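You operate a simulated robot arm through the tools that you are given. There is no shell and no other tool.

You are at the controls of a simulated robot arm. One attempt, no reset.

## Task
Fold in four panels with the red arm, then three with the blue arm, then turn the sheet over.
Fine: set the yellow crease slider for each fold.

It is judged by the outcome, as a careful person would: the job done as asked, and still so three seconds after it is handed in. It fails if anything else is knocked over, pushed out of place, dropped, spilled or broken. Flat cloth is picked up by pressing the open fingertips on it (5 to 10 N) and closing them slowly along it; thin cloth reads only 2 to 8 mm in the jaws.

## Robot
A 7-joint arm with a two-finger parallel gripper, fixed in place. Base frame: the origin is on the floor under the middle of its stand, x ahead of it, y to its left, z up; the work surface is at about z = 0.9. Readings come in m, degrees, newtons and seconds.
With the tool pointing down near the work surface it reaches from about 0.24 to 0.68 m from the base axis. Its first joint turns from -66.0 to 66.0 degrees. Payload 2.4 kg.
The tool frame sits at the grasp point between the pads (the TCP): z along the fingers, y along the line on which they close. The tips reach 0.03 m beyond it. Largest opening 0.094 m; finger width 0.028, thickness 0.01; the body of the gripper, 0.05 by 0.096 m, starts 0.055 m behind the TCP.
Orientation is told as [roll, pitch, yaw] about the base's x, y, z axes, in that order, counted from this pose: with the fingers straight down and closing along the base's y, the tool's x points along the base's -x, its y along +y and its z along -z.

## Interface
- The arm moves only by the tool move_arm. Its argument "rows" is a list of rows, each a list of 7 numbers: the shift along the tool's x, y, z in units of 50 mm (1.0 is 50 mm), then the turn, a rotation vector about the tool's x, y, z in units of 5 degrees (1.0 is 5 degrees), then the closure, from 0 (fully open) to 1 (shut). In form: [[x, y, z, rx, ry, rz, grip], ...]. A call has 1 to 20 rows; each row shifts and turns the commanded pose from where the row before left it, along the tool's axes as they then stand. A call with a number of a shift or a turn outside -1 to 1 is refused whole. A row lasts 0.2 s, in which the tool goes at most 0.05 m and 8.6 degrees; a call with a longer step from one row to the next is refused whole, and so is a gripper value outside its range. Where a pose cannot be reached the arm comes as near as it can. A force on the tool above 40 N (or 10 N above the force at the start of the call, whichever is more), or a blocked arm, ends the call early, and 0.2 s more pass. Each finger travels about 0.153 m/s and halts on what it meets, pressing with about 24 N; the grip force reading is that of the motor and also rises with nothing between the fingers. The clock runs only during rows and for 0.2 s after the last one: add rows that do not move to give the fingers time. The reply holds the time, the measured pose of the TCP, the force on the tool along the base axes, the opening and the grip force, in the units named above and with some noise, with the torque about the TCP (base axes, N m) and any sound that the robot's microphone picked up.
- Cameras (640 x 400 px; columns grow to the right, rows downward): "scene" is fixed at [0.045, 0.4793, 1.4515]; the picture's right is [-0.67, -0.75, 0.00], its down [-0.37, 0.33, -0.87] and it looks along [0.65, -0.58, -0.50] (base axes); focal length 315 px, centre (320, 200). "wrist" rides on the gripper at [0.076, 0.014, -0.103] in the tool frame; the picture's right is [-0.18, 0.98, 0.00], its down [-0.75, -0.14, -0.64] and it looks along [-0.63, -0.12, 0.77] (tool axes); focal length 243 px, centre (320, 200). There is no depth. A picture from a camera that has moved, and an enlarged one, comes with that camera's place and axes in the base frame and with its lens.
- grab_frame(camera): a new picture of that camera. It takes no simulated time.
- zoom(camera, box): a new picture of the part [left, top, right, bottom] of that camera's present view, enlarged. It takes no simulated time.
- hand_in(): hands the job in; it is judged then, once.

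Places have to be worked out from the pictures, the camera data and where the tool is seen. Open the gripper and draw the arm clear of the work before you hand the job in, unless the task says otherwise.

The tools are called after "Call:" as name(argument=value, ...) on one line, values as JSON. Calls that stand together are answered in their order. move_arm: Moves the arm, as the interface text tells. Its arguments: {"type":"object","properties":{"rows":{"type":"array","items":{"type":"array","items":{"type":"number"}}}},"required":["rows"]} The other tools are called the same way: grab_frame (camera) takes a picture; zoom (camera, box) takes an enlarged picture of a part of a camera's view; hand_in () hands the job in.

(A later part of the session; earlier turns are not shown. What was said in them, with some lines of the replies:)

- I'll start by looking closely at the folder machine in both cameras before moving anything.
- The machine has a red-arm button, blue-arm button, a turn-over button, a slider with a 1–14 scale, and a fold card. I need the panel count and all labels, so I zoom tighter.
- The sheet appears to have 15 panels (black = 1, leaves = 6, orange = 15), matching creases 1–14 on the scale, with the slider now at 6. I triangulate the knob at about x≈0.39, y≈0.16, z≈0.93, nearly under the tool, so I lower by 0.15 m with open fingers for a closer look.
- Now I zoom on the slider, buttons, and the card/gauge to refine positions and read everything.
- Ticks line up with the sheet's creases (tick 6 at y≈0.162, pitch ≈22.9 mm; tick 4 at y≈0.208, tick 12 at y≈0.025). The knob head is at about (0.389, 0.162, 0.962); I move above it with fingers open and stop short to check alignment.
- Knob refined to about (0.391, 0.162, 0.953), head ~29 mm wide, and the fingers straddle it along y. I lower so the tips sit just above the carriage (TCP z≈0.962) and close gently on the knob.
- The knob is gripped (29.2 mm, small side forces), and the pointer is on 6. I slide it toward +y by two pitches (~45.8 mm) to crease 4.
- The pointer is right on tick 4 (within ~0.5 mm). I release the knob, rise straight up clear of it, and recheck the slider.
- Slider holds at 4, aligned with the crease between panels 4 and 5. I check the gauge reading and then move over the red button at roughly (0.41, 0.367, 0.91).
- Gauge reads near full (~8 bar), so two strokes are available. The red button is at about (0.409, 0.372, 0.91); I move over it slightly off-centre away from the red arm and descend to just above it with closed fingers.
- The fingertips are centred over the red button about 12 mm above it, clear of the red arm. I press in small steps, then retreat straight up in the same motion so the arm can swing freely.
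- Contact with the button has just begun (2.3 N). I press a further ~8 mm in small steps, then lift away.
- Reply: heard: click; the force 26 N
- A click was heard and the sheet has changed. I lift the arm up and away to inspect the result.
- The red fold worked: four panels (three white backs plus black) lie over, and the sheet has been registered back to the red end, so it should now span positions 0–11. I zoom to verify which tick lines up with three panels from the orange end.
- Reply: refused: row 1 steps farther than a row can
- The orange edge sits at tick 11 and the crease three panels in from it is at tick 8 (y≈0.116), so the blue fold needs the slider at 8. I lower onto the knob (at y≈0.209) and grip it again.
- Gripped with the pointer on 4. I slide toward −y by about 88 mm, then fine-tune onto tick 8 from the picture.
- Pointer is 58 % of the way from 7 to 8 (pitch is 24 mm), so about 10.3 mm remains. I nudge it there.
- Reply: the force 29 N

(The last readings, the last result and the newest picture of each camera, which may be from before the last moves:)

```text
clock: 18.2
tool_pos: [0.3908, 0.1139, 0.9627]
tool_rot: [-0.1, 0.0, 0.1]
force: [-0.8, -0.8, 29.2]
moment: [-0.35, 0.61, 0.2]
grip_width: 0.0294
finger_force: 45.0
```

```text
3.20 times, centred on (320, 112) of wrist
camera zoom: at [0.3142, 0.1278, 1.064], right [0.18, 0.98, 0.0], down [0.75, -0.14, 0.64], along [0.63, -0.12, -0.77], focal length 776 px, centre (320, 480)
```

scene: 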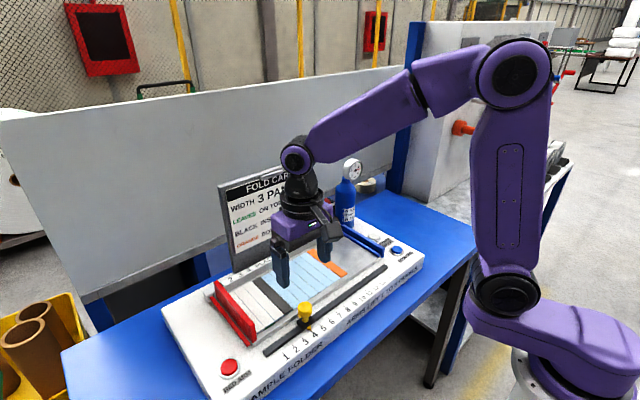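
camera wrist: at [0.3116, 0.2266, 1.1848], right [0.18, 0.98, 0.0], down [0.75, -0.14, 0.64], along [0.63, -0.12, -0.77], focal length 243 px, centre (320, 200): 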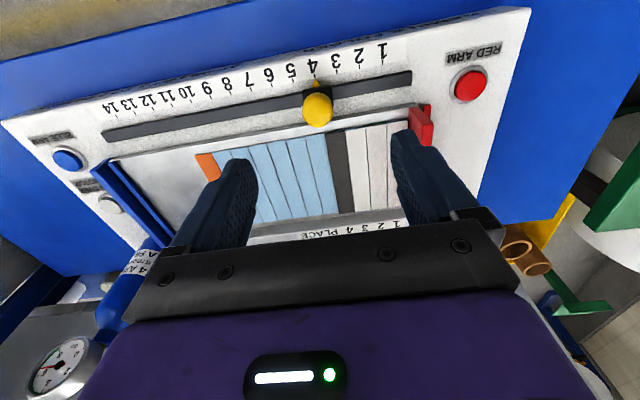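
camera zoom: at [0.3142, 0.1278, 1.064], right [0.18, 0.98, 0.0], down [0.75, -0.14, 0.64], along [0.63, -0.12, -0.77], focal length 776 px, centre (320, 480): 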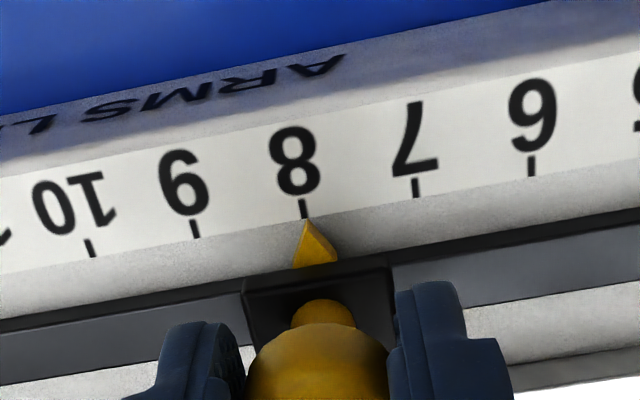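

The pointer is on tick 8 (within ~0.4 mm). I release the knob, rise, and verify.

Call:
move_arm(rows=[[0, 0, 0, 0, 0, 0, 0.6], [0, 0, 0, 0, 0, 0, 0.3], [0, 0, 0, 0, 0, 0, 0.1], [0, 0, -0.6, 0, 0, 0, 0.1], [0, 0, -0.9, 0, 0, 0, 0.1], [0, 0, -0.9, 0, 0, 0, 0.1], [0, 0, 0, 0, 0, 0, 0.1]])

Call:
grab_frame(camera="wrist")

Call:
zoom(camera="wrist", box=[220, 40, 420, 165])

Call:
zoom(camera="scene", box=[240, 220, 440, 345])

```text
clock: 19.8
tool_pos: [0.391, 0.1141, 1.0816]
tool_rot: [0.0, 0.0, 0.0]
force: [-0.4, 1.0, 0.8]
moment: [0.0, 0.01, 0.03]
grip_width: 0.0847
finger_force: 0.0
```

```text
taken
camera wrist: at [0.3139, 0.1286, 1.1841], right [0.18, 0.98, 0.0], down [0.75, -0.14, 0.64], along [0.63, -0.12, -0.77], focal length 243 px, centre (320, 200)
```

wrist: 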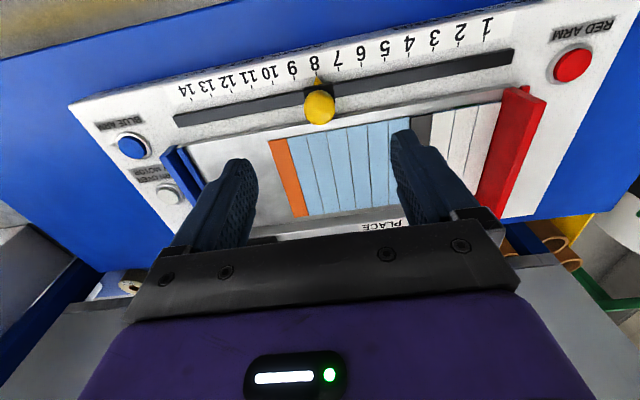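

```text
3.20 times, centred on (320, 102) of wrist
camera zoom: at [0.3139, 0.1286, 1.1841], right [0.18, 0.98, 0.0], down [0.75, -0.14, 0.64], along [0.63, -0.12, -0.77], focal length 776 px, centre (320, 512)
```

zoom: 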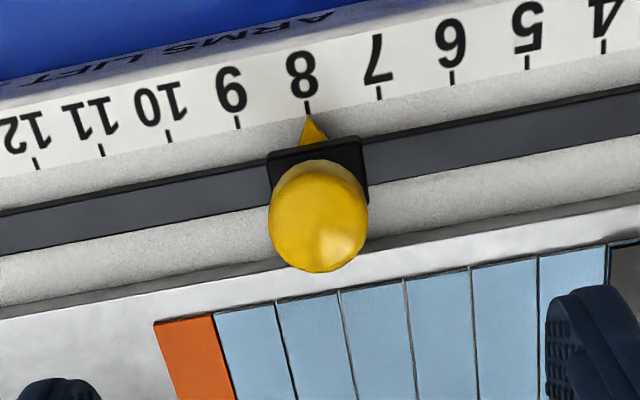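

```text
3.20 times, centred on (340, 282) of scene
camera zoom: at [0.045, 0.4793, 1.4515], right [-0.67, -0.75, 0.0], down [-0.37, 0.33, -0.87], along [0.65, -0.58, -0.5], focal length 1007 px, centre (256, -64)
```

zoom: 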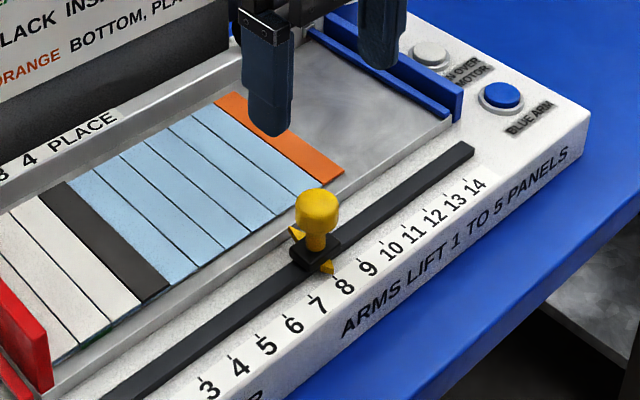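

Slider verified at 8, in line with the crease three panels from the orange end. Next is the blue button at about (0.411, −0.126); I travel there at height with the fingers closed.

Call:
move_arm(rows=[[0, -0.8, 0, 0, 0, 0, 0.4], [0, -0.9, 0, 0, 0, 0, 0.7], [-0.1, -0.9, 0, 0, 0, 0, 1.0], [-0.1, -0.9, 0, 0, 0, 0, 1.0], [-0.1, -0.8, 0, 0, 0, 0, 1.0], [-0.05, -0.5, 0, 0, 0, 0, 1.0], [0, 0, 0, 0, 0, 0, 1.0]])

Call:
grab_frame(camera="wrist")

Call:
grab_frame(camera="scene")

```text
clock: 21.4
tool_pos: [0.4088, -0.1273, 1.0823]
tool_rot: [0.0, -0.1, 0.1]
force: [-0.2, 0.1, 0.1]
moment: [-0.06, 0.01, 0.05]
grip_width: 0.0
finger_force: 24.5
```

```text
taken
camera wrist: at [0.3324, -0.1133, 1.1838], right [0.18, 0.98, 0.0], down [0.75, -0.14, 0.64], along [0.63, -0.12, -0.77], focal length 243 px, centre (320, 200)
```

wrist: 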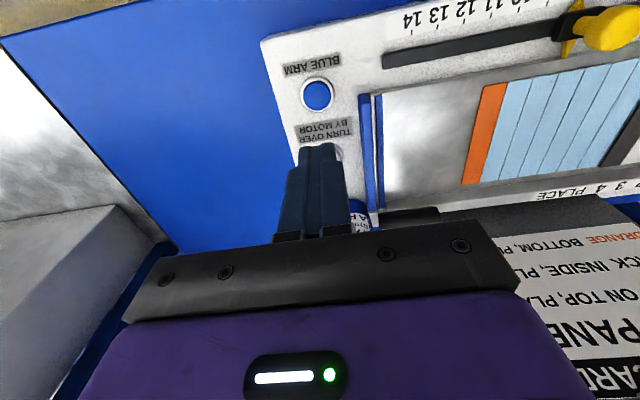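

```text
taken
```

scene: 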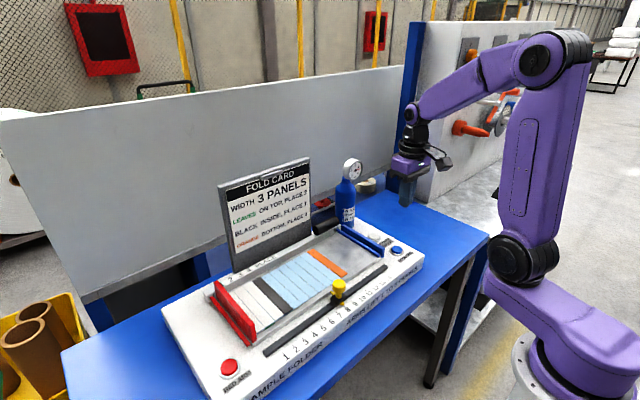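

The blue button is at about (0.411, −0.131). I shift slightly and descend to just above it, then press in small steps as with the red one.

Call:
move_arm(rows=[[-0.04, -0.1, 0.6, 0, 0, 0, 1.0], [0, 0, 0.8, 0, 0, 0, 1.0], [0, 0, 0.7, 0, 0, 0, 1.0], [0, 0, 0.55, 0, 0, 0, 1.0], [0, 0, 0, 0, 0, 0, 1.0]])

Call:
grab_frame(camera="wrist")

Call:
zoom(camera="scene", box=[320, 200, 440, 290])

```text
clock: 22.6
tool_pos: [0.4136, -0.1299, 0.9494]
tool_rot: [0.0, 0.0, 0.0]
force: [-0.3, 0.0, 0.3]
moment: [-0.02, 0.02, 0.03]
grip_width: 0.0001
finger_force: 23.4
```

```text
taken
camera wrist: at [0.3358, -0.1162, 1.0522], right [0.18, 0.98, 0.0], down [0.75, -0.14, 0.64], along [0.63, -0.12, -0.77], focal length 243 px, centre (320, 200)
```

wrist: 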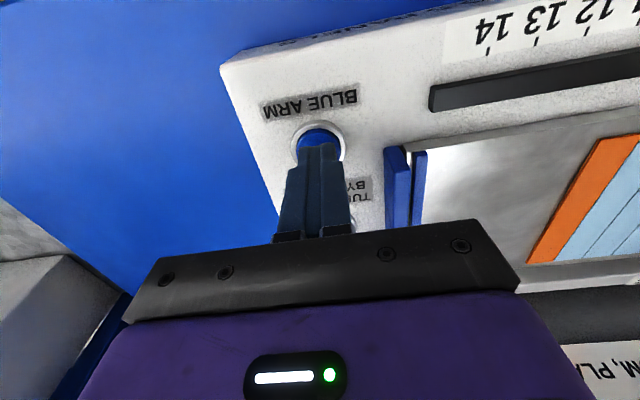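

```text
4.44 times, centred on (380, 245) of scene
camera zoom: at [0.045, 0.4793, 1.4515], right [-0.67, -0.75, 0.0], down [-0.37, 0.33, -0.87], along [0.65, -0.58, -0.5], focal length 1398 px, centre (53, 0)
```

zoom: 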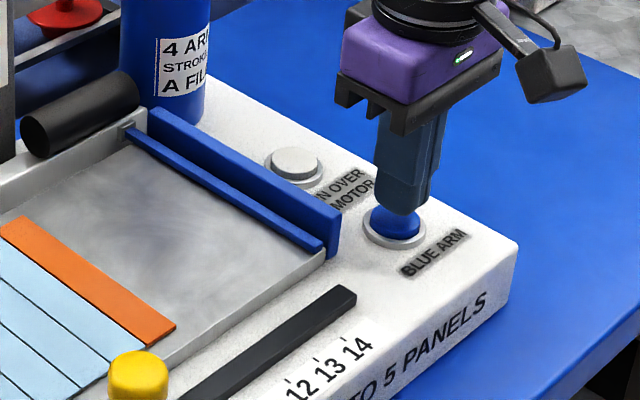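

The fingertips are over the blue button. I press down ~20 mm total in small steps, matching the depth that clicked the red one.

Call:
move_arm(rows=[[0, 0, 0.1, 0, 0, 0, 1.0], [0, 0, 0.1, 0, 0, 0, 1.0], [0, 0, 0.05, 0, 0, 0, 1.0], [0, 0, 0.05, 0, 0, 0, 1.0], [0, 0, 0.04, 0, 0, 0, 1.0], [0, 0, 0.04, 0, 0, 0, 1.0], [0, 0, 0.02, 0, 0, 0, 1.0], [0, 0, 0, 0, 0, 0, 1.0]])

Call:
grab_frame(camera="scene")

```text
clock: 24.4
tool_pos: [0.4121, -0.1325, 0.9304]
tool_rot: [0.0, -0.1, 0.0]
force: [-2.3, 4.0, 29.9]
moment: [0.14, 0.05, -0.06]
grip_width: 0.0001
finger_force: 24.1
heard: click
```

```text
taken
```

scene: 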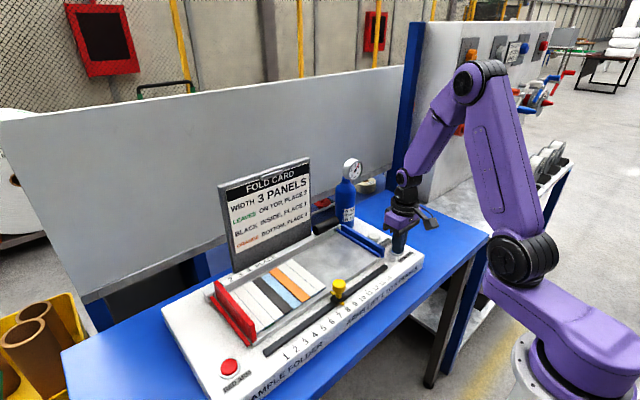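

Click heard and the blue fold took place. I lift clear and zoom in on the sheet.

Call:
move_arm(rows=[[0, 0, -0.5, 0, 0, 0, 1.0], [0, 0, -0.9, 0, 0, 0, 1.0], [0, 0, -0.9, 0, 0, 0, 1.0], [0, 0, -0.8, 0, 0, 0, 1.0], [0, 0, 0, 0, 0, 0, 1.0]])

Call:
zoom(camera="scene", box=[200, 220, 400, 345])

Call:
grab_frame(camera="wrist")

Call:
zoom(camera="scene", box=[320, 150, 440, 270])

```text
clock: 25.6
tool_pos: [0.4087, -0.1289, 1.086]
tool_rot: [0.0, -0.1, 0.1]
force: [-0.2, 0.0, 0.0]
moment: [0.0, -0.02, -0.01]
grip_width: 0.0
finger_force: 23.8
```

```text
3.20 times, centred on (300, 282) of scene
camera zoom: at [0.045, 0.4793, 1.4515], right [-0.67, -0.75, 0.0], down [-0.37, 0.33, -0.87], along [0.65, -0.58, -0.5], focal length 1007 px, centre (384, -64)
```

zoom: 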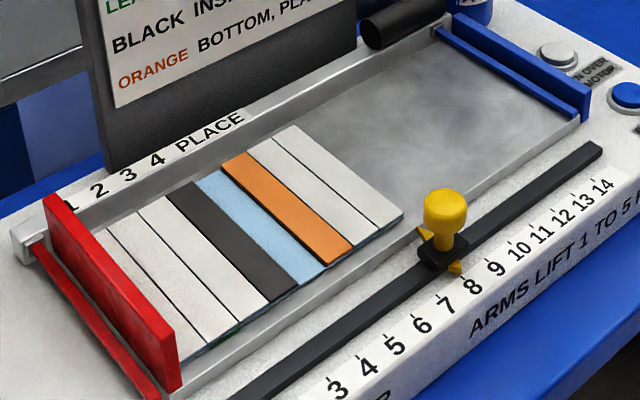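

```text
taken
camera wrist: at [0.332, -0.1148, 1.1874], right [0.18, 0.98, 0.0], down [0.75, -0.14, 0.64], along [0.63, -0.12, -0.77], focal length 243 px, centre (320, 200)
```

wrist: 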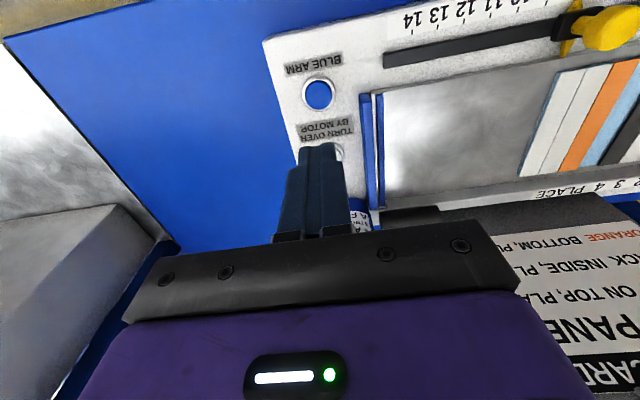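

```text
3.33 times, centred on (380, 210) of scene
camera zoom: at [0.045, 0.4793, 1.4515], right [-0.67, -0.75, 0.0], down [-0.37, 0.33, -0.87], along [0.65, -0.58, -0.5], focal length 1049 px, centre (120, 167)
```

zoom: 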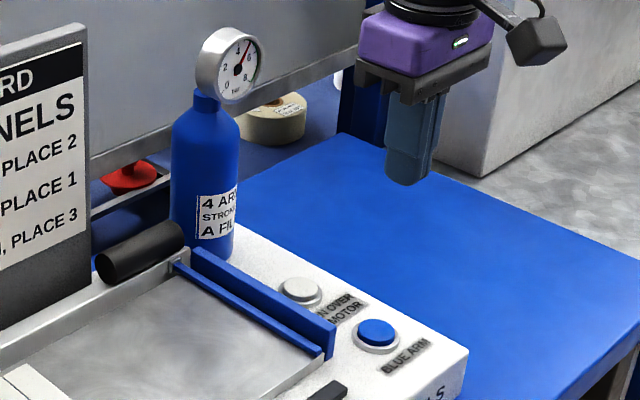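

The blue fold is right: the stack now reads white×3, black, blue, orange, white×2 (8 wide) and both creases are where they should be. Next is the turn-over button at about (0.488, −0.130); the bottle and gauge are behind it (front at x≈0.55), so I move over at height and check clearance.

Call:
move_arm(rows=[[-0.5, 0, 0, 0, 0, 0, 1.0], [-0.5, 0, 0, 0, 0, 0, 1.0], [-0.4, -0.03, 0, 0, 0, 0, 1.0], [0, 0, 0, 0, 0, 0, 1.0]])

Call:
grab_frame(camera="wrist")

Call:
zoom(camera="scene", box=[300, 110, 460, 270])

```text
clock: 26.6
tool_pos: [0.4814, -0.1308, 1.0857]
tool_rot: [0.0, 0.0, 0.0]
force: [0.7, -0.1, -0.2]
moment: [0.03, 0.03, 0.03]
grip_width: 0.0001
finger_force: 23.9
```

```text
taken
camera wrist: at [0.4047, -0.1167, 1.1878], right [0.18, 0.98, 0.0], down [0.75, -0.14, 0.64], along [0.63, -0.12, -0.77], focal length 243 px, centre (320, 200)
```

wrist: 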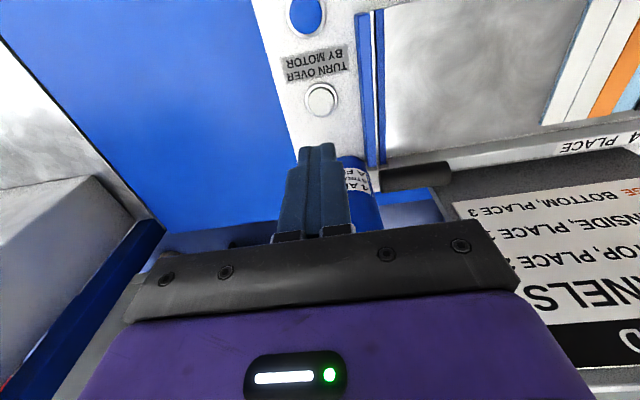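

```text
2.50 times, centred on (380, 190) of scene
camera zoom: at [0.045, 0.4793, 1.4515], right [-0.67, -0.75, 0.0], down [-0.37, 0.33, -0.87], along [0.65, -0.58, -0.5], focal length 787 px, centre (170, 225)
```

zoom: 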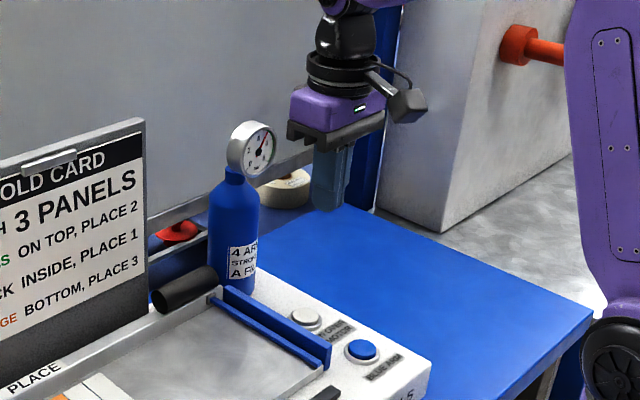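

The turn-over button is at (0.491, −0.1315) and the bottle's front is ~9 cm beyond the tool axis, so a straight-down press is clear. I descend to just above the button.

Call:
move_arm(rows=[[-0.1, 0, 0.6, 0, 0, 0, 1.0], [0, 0, 0.7, 0, 0, 0, 1.0], [0, 0, 0.7, 0, 0, 0, 1.0], [0, 0, 0.65, 0, 0, 0, 1.0], [0, 0, 0, 0, 0, 0, 1.0]])

Call:
grab_frame(camera="wrist")

Call:
zoom(camera="scene", box=[300, 130, 440, 270])

```text
clock: 27.8
tool_pos: [0.4859, -0.1345, 0.9511]
tool_rot: [0.0, 0.0, 0.1]
force: [-0.4, -1.0, 0.1]
moment: [0.02, 0.03, 0.0]
grip_width: 0.0
finger_force: 24.0
```

```text
taken
camera wrist: at [0.4083, -0.119, 1.0527], right [0.18, 0.98, 0.0], down [0.75, -0.14, 0.64], along [0.63, -0.12, -0.77], focal length 243 px, centre (320, 200)
```

wrist: 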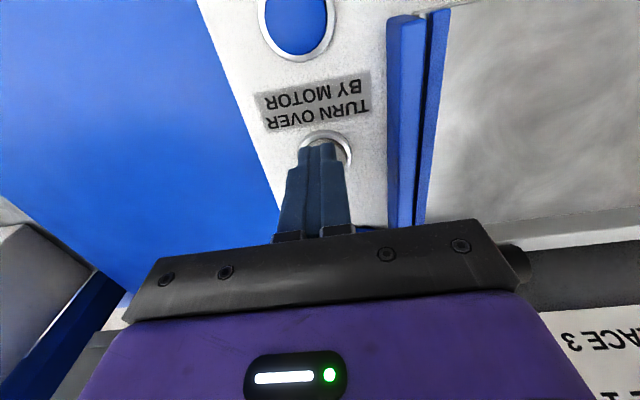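

```text
2.86 times, centred on (370, 200) of scene
camera zoom: at [0.045, 0.4793, 1.4515], right [-0.67, -0.75, 0.0], down [-0.37, 0.33, -0.87], along [0.65, -0.58, -0.5], focal length 899 px, centre (177, 200)
```

zoom: 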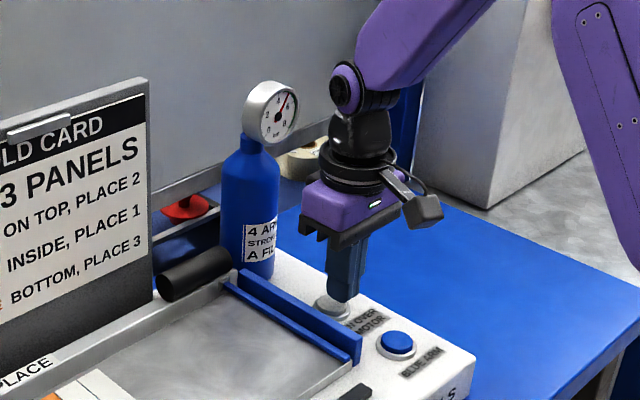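

The tips are over the turn-over button, a few mm toward −y; I shift +3 mm in y and press in small steps.

Call:
move_arm(rows=[[-0.04, 0.06, 0.05, 0, 0, 0, 1.0], [0, 0, 0.1, 0, 0, 0, 1.0], [0, 0, 0.08, 0, 0, 0, 1.0], [0, 0, 0.05, 0, 0, 0, 1.0], [0, 0, 0.04, 0, 0, 0, 1.0], [0, 0, 0.04, 0, 0, 0, 1.0], [0, 0, 0.04, 0, 0, 0, 1.0], [0, 0, 0, 0, 0, 0, 1.0]])

Call:
grab_frame(camera="scene")

```text
clock: 29.6
tool_pos: [0.4873, -0.1292, 0.9329]
tool_rot: [0.0, -0.1, 0.0]
force: [-3.6, 3.0, 22.0]
moment: [0.11, 0.09, 0.08]
grip_width: 0.0002
finger_force: 24.2
heard: click
```

```text
taken
```

scene: 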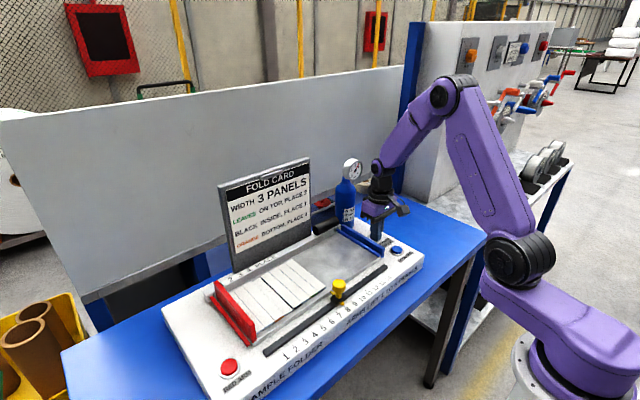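

Click heard and the sheet has turned over. I lift straight up, back away toward the robot, open the gripper, and inspect.

Call:
move_arm(rows=[[0, 0, -0.5, 0, 0, 0, 1.0], [0, 0, -0.9, 0, 0, 0, 1.0], [0, 0, -0.9, 0, 0, 0, 1.0], [0, 0, -0.9, 0, 0, 0, 1.0], [0, 0, 0, 0, 0, 0, 1.0]])

Call:
grab_frame(camera="scene")

Call:
zoom(camera="scene", box=[200, 220, 400, 345])

```text
clock: 30.8
tool_pos: [0.4873, -0.1295, 1.0923]
tool_rot: [0.0, 0.1, -0.1]
force: [-0.5, -0.1, -0.8]
moment: [-0.04, -0.01, -0.03]
grip_width: 0.0003
finger_force: 24.0
```

```text
taken
```

scene: 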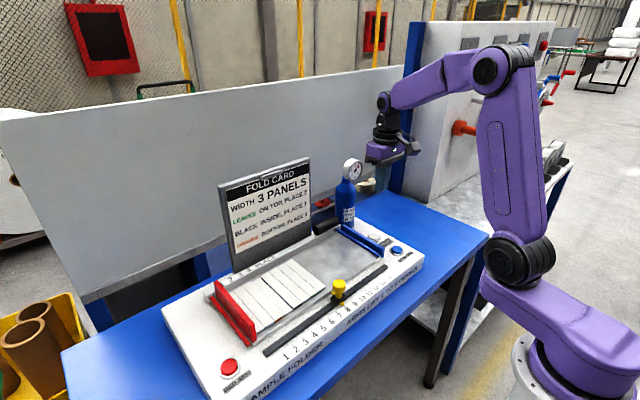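

```text
3.20 times, centred on (300, 282) of scene
camera zoom: at [0.045, 0.4793, 1.4515], right [-0.67, -0.75, 0.0], down [-0.37, 0.33, -0.87], along [0.65, -0.58, -0.5], focal length 1007 px, centre (384, -64)
```

zoom: 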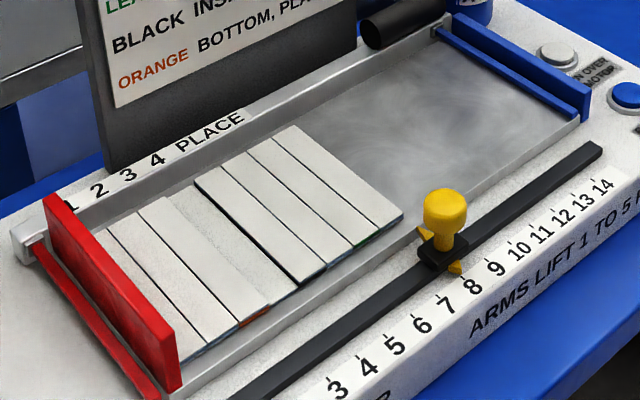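

The sheet is turned over: eight white-backed panels on top with orange, black and green edges underneath, still registered at the red end. I back the arm away upward with the gripper opening and take a last look from above.

Call:
move_arm(rows=[[0.4, 0, -0.7, 0, 0, 0, 0.7], [0.5, 0.4, -0.6, 0, 0, 0, 0.4], [0.5, 0.6, -0.5, 0, 0, 0, 0.1], [0.4, 0.7, -0.5, 0, 0, 0, 0], [0.2, 0.8, -0.4, 0, 0, 0, 0], [0, 0.9, 0, 0, 0, 0, 0], [0, 0.9, 0, 0, 0, 0, 0], [0, 0.9, 0, 0, 0, 0, 0], [0, 0, 0, 0, 0, 0, 0]])

Call:
grab_frame(camera="wrist")

Call:
grab_frame(camera="scene")

Call:
zoom(camera="wrist", box=[200, 30, 440, 190])

Call:
zoom(camera="scene", box=[190, 220, 350, 350])

```text
clock: 32.8
tool_pos: [0.3879, 0.1304, 1.2286]
tool_rot: [0.1, 0.0, 0.1]
force: [0.4, -0.4, 0.3]
moment: [0.0, 0.02, -0.02]
grip_width: 0.0941
finger_force: 0.2
```

```text
taken
camera wrist: at [0.3111, 0.1442, 1.3294], right [0.18, 0.98, 0.0], down [0.75, -0.14, 0.64], along [0.63, -0.12, -0.77], focal length 243 px, centre (320, 200)
```

wrist: 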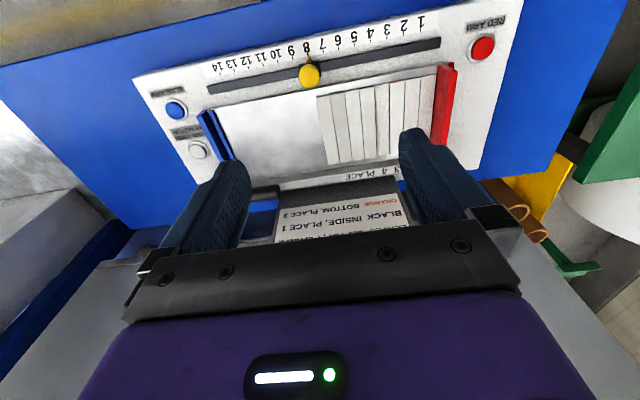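

```text
taken
```

scene: 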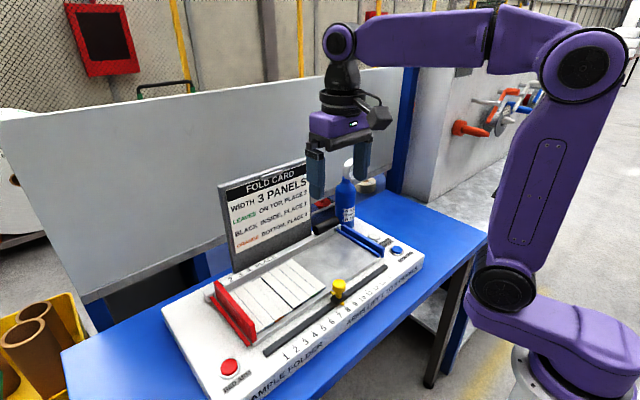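

```text
2.50 times, centred on (320, 110) of wrist
camera zoom: at [0.3111, 0.1442, 1.3294], right [0.18, 0.98, 0.0], down [0.75, -0.14, 0.64], along [0.63, -0.12, -0.77], focal length 606 px, centre (320, 425)
```

zoom: 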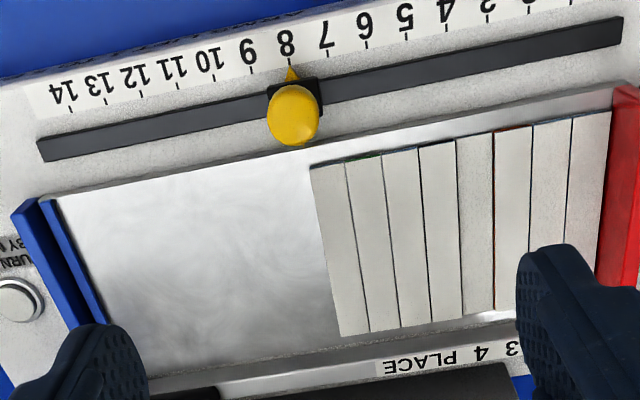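

```text
3.08 times, centred on (270, 285) of scene
camera zoom: at [0.045, 0.4793, 1.4515], right [-0.67, -0.75, 0.0], down [-0.37, 0.33, -0.87], along [0.65, -0.58, -0.5], focal length 968 px, centre (474, -62)
```

zoom: 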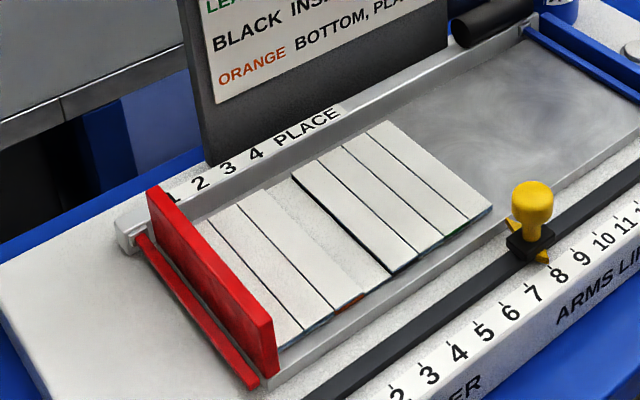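

The sheet is eight panels wide and turned over: four were folded in from the red side at crease 4, and three from the blue side at crease 8. The card, bottle and tray have not moved, and the gripper is open with the arm about 0.3 m above the work, so I hand the job in.

Call:
hand_in()

```text
The job is handed in.
```

I made both folds, turned the sheet over, and handed the job in. I haven't seen a verdict.

1. **Red fold:** I set the slider to 4 and pressed the red button, which folded four panels in. The machine then slid the sheet back to the red end, leaving it 11 panels wide.
2. **Blue fold:** I set the slider to 8, which is three panels in from the orange end after that shift. Pressing the blue button folded those three panels in, leaving the sheet 8 panels wide.
3. **Turn over:** I pressed the turn-over button once. The sheet now lies with its white backs up, against the red end.

I checked the slider against the scale and the sheet's creases before each fold, and it was within about half a millimetre. The bottle, card and tray stayed in place. I left the slider at 8, with the gripper open and the arm raised clear.

The fold card on the machine describes a different result: a 3-panel width with the leaves on top. I followed your instructions instead, so the sheet doesn't match that card.
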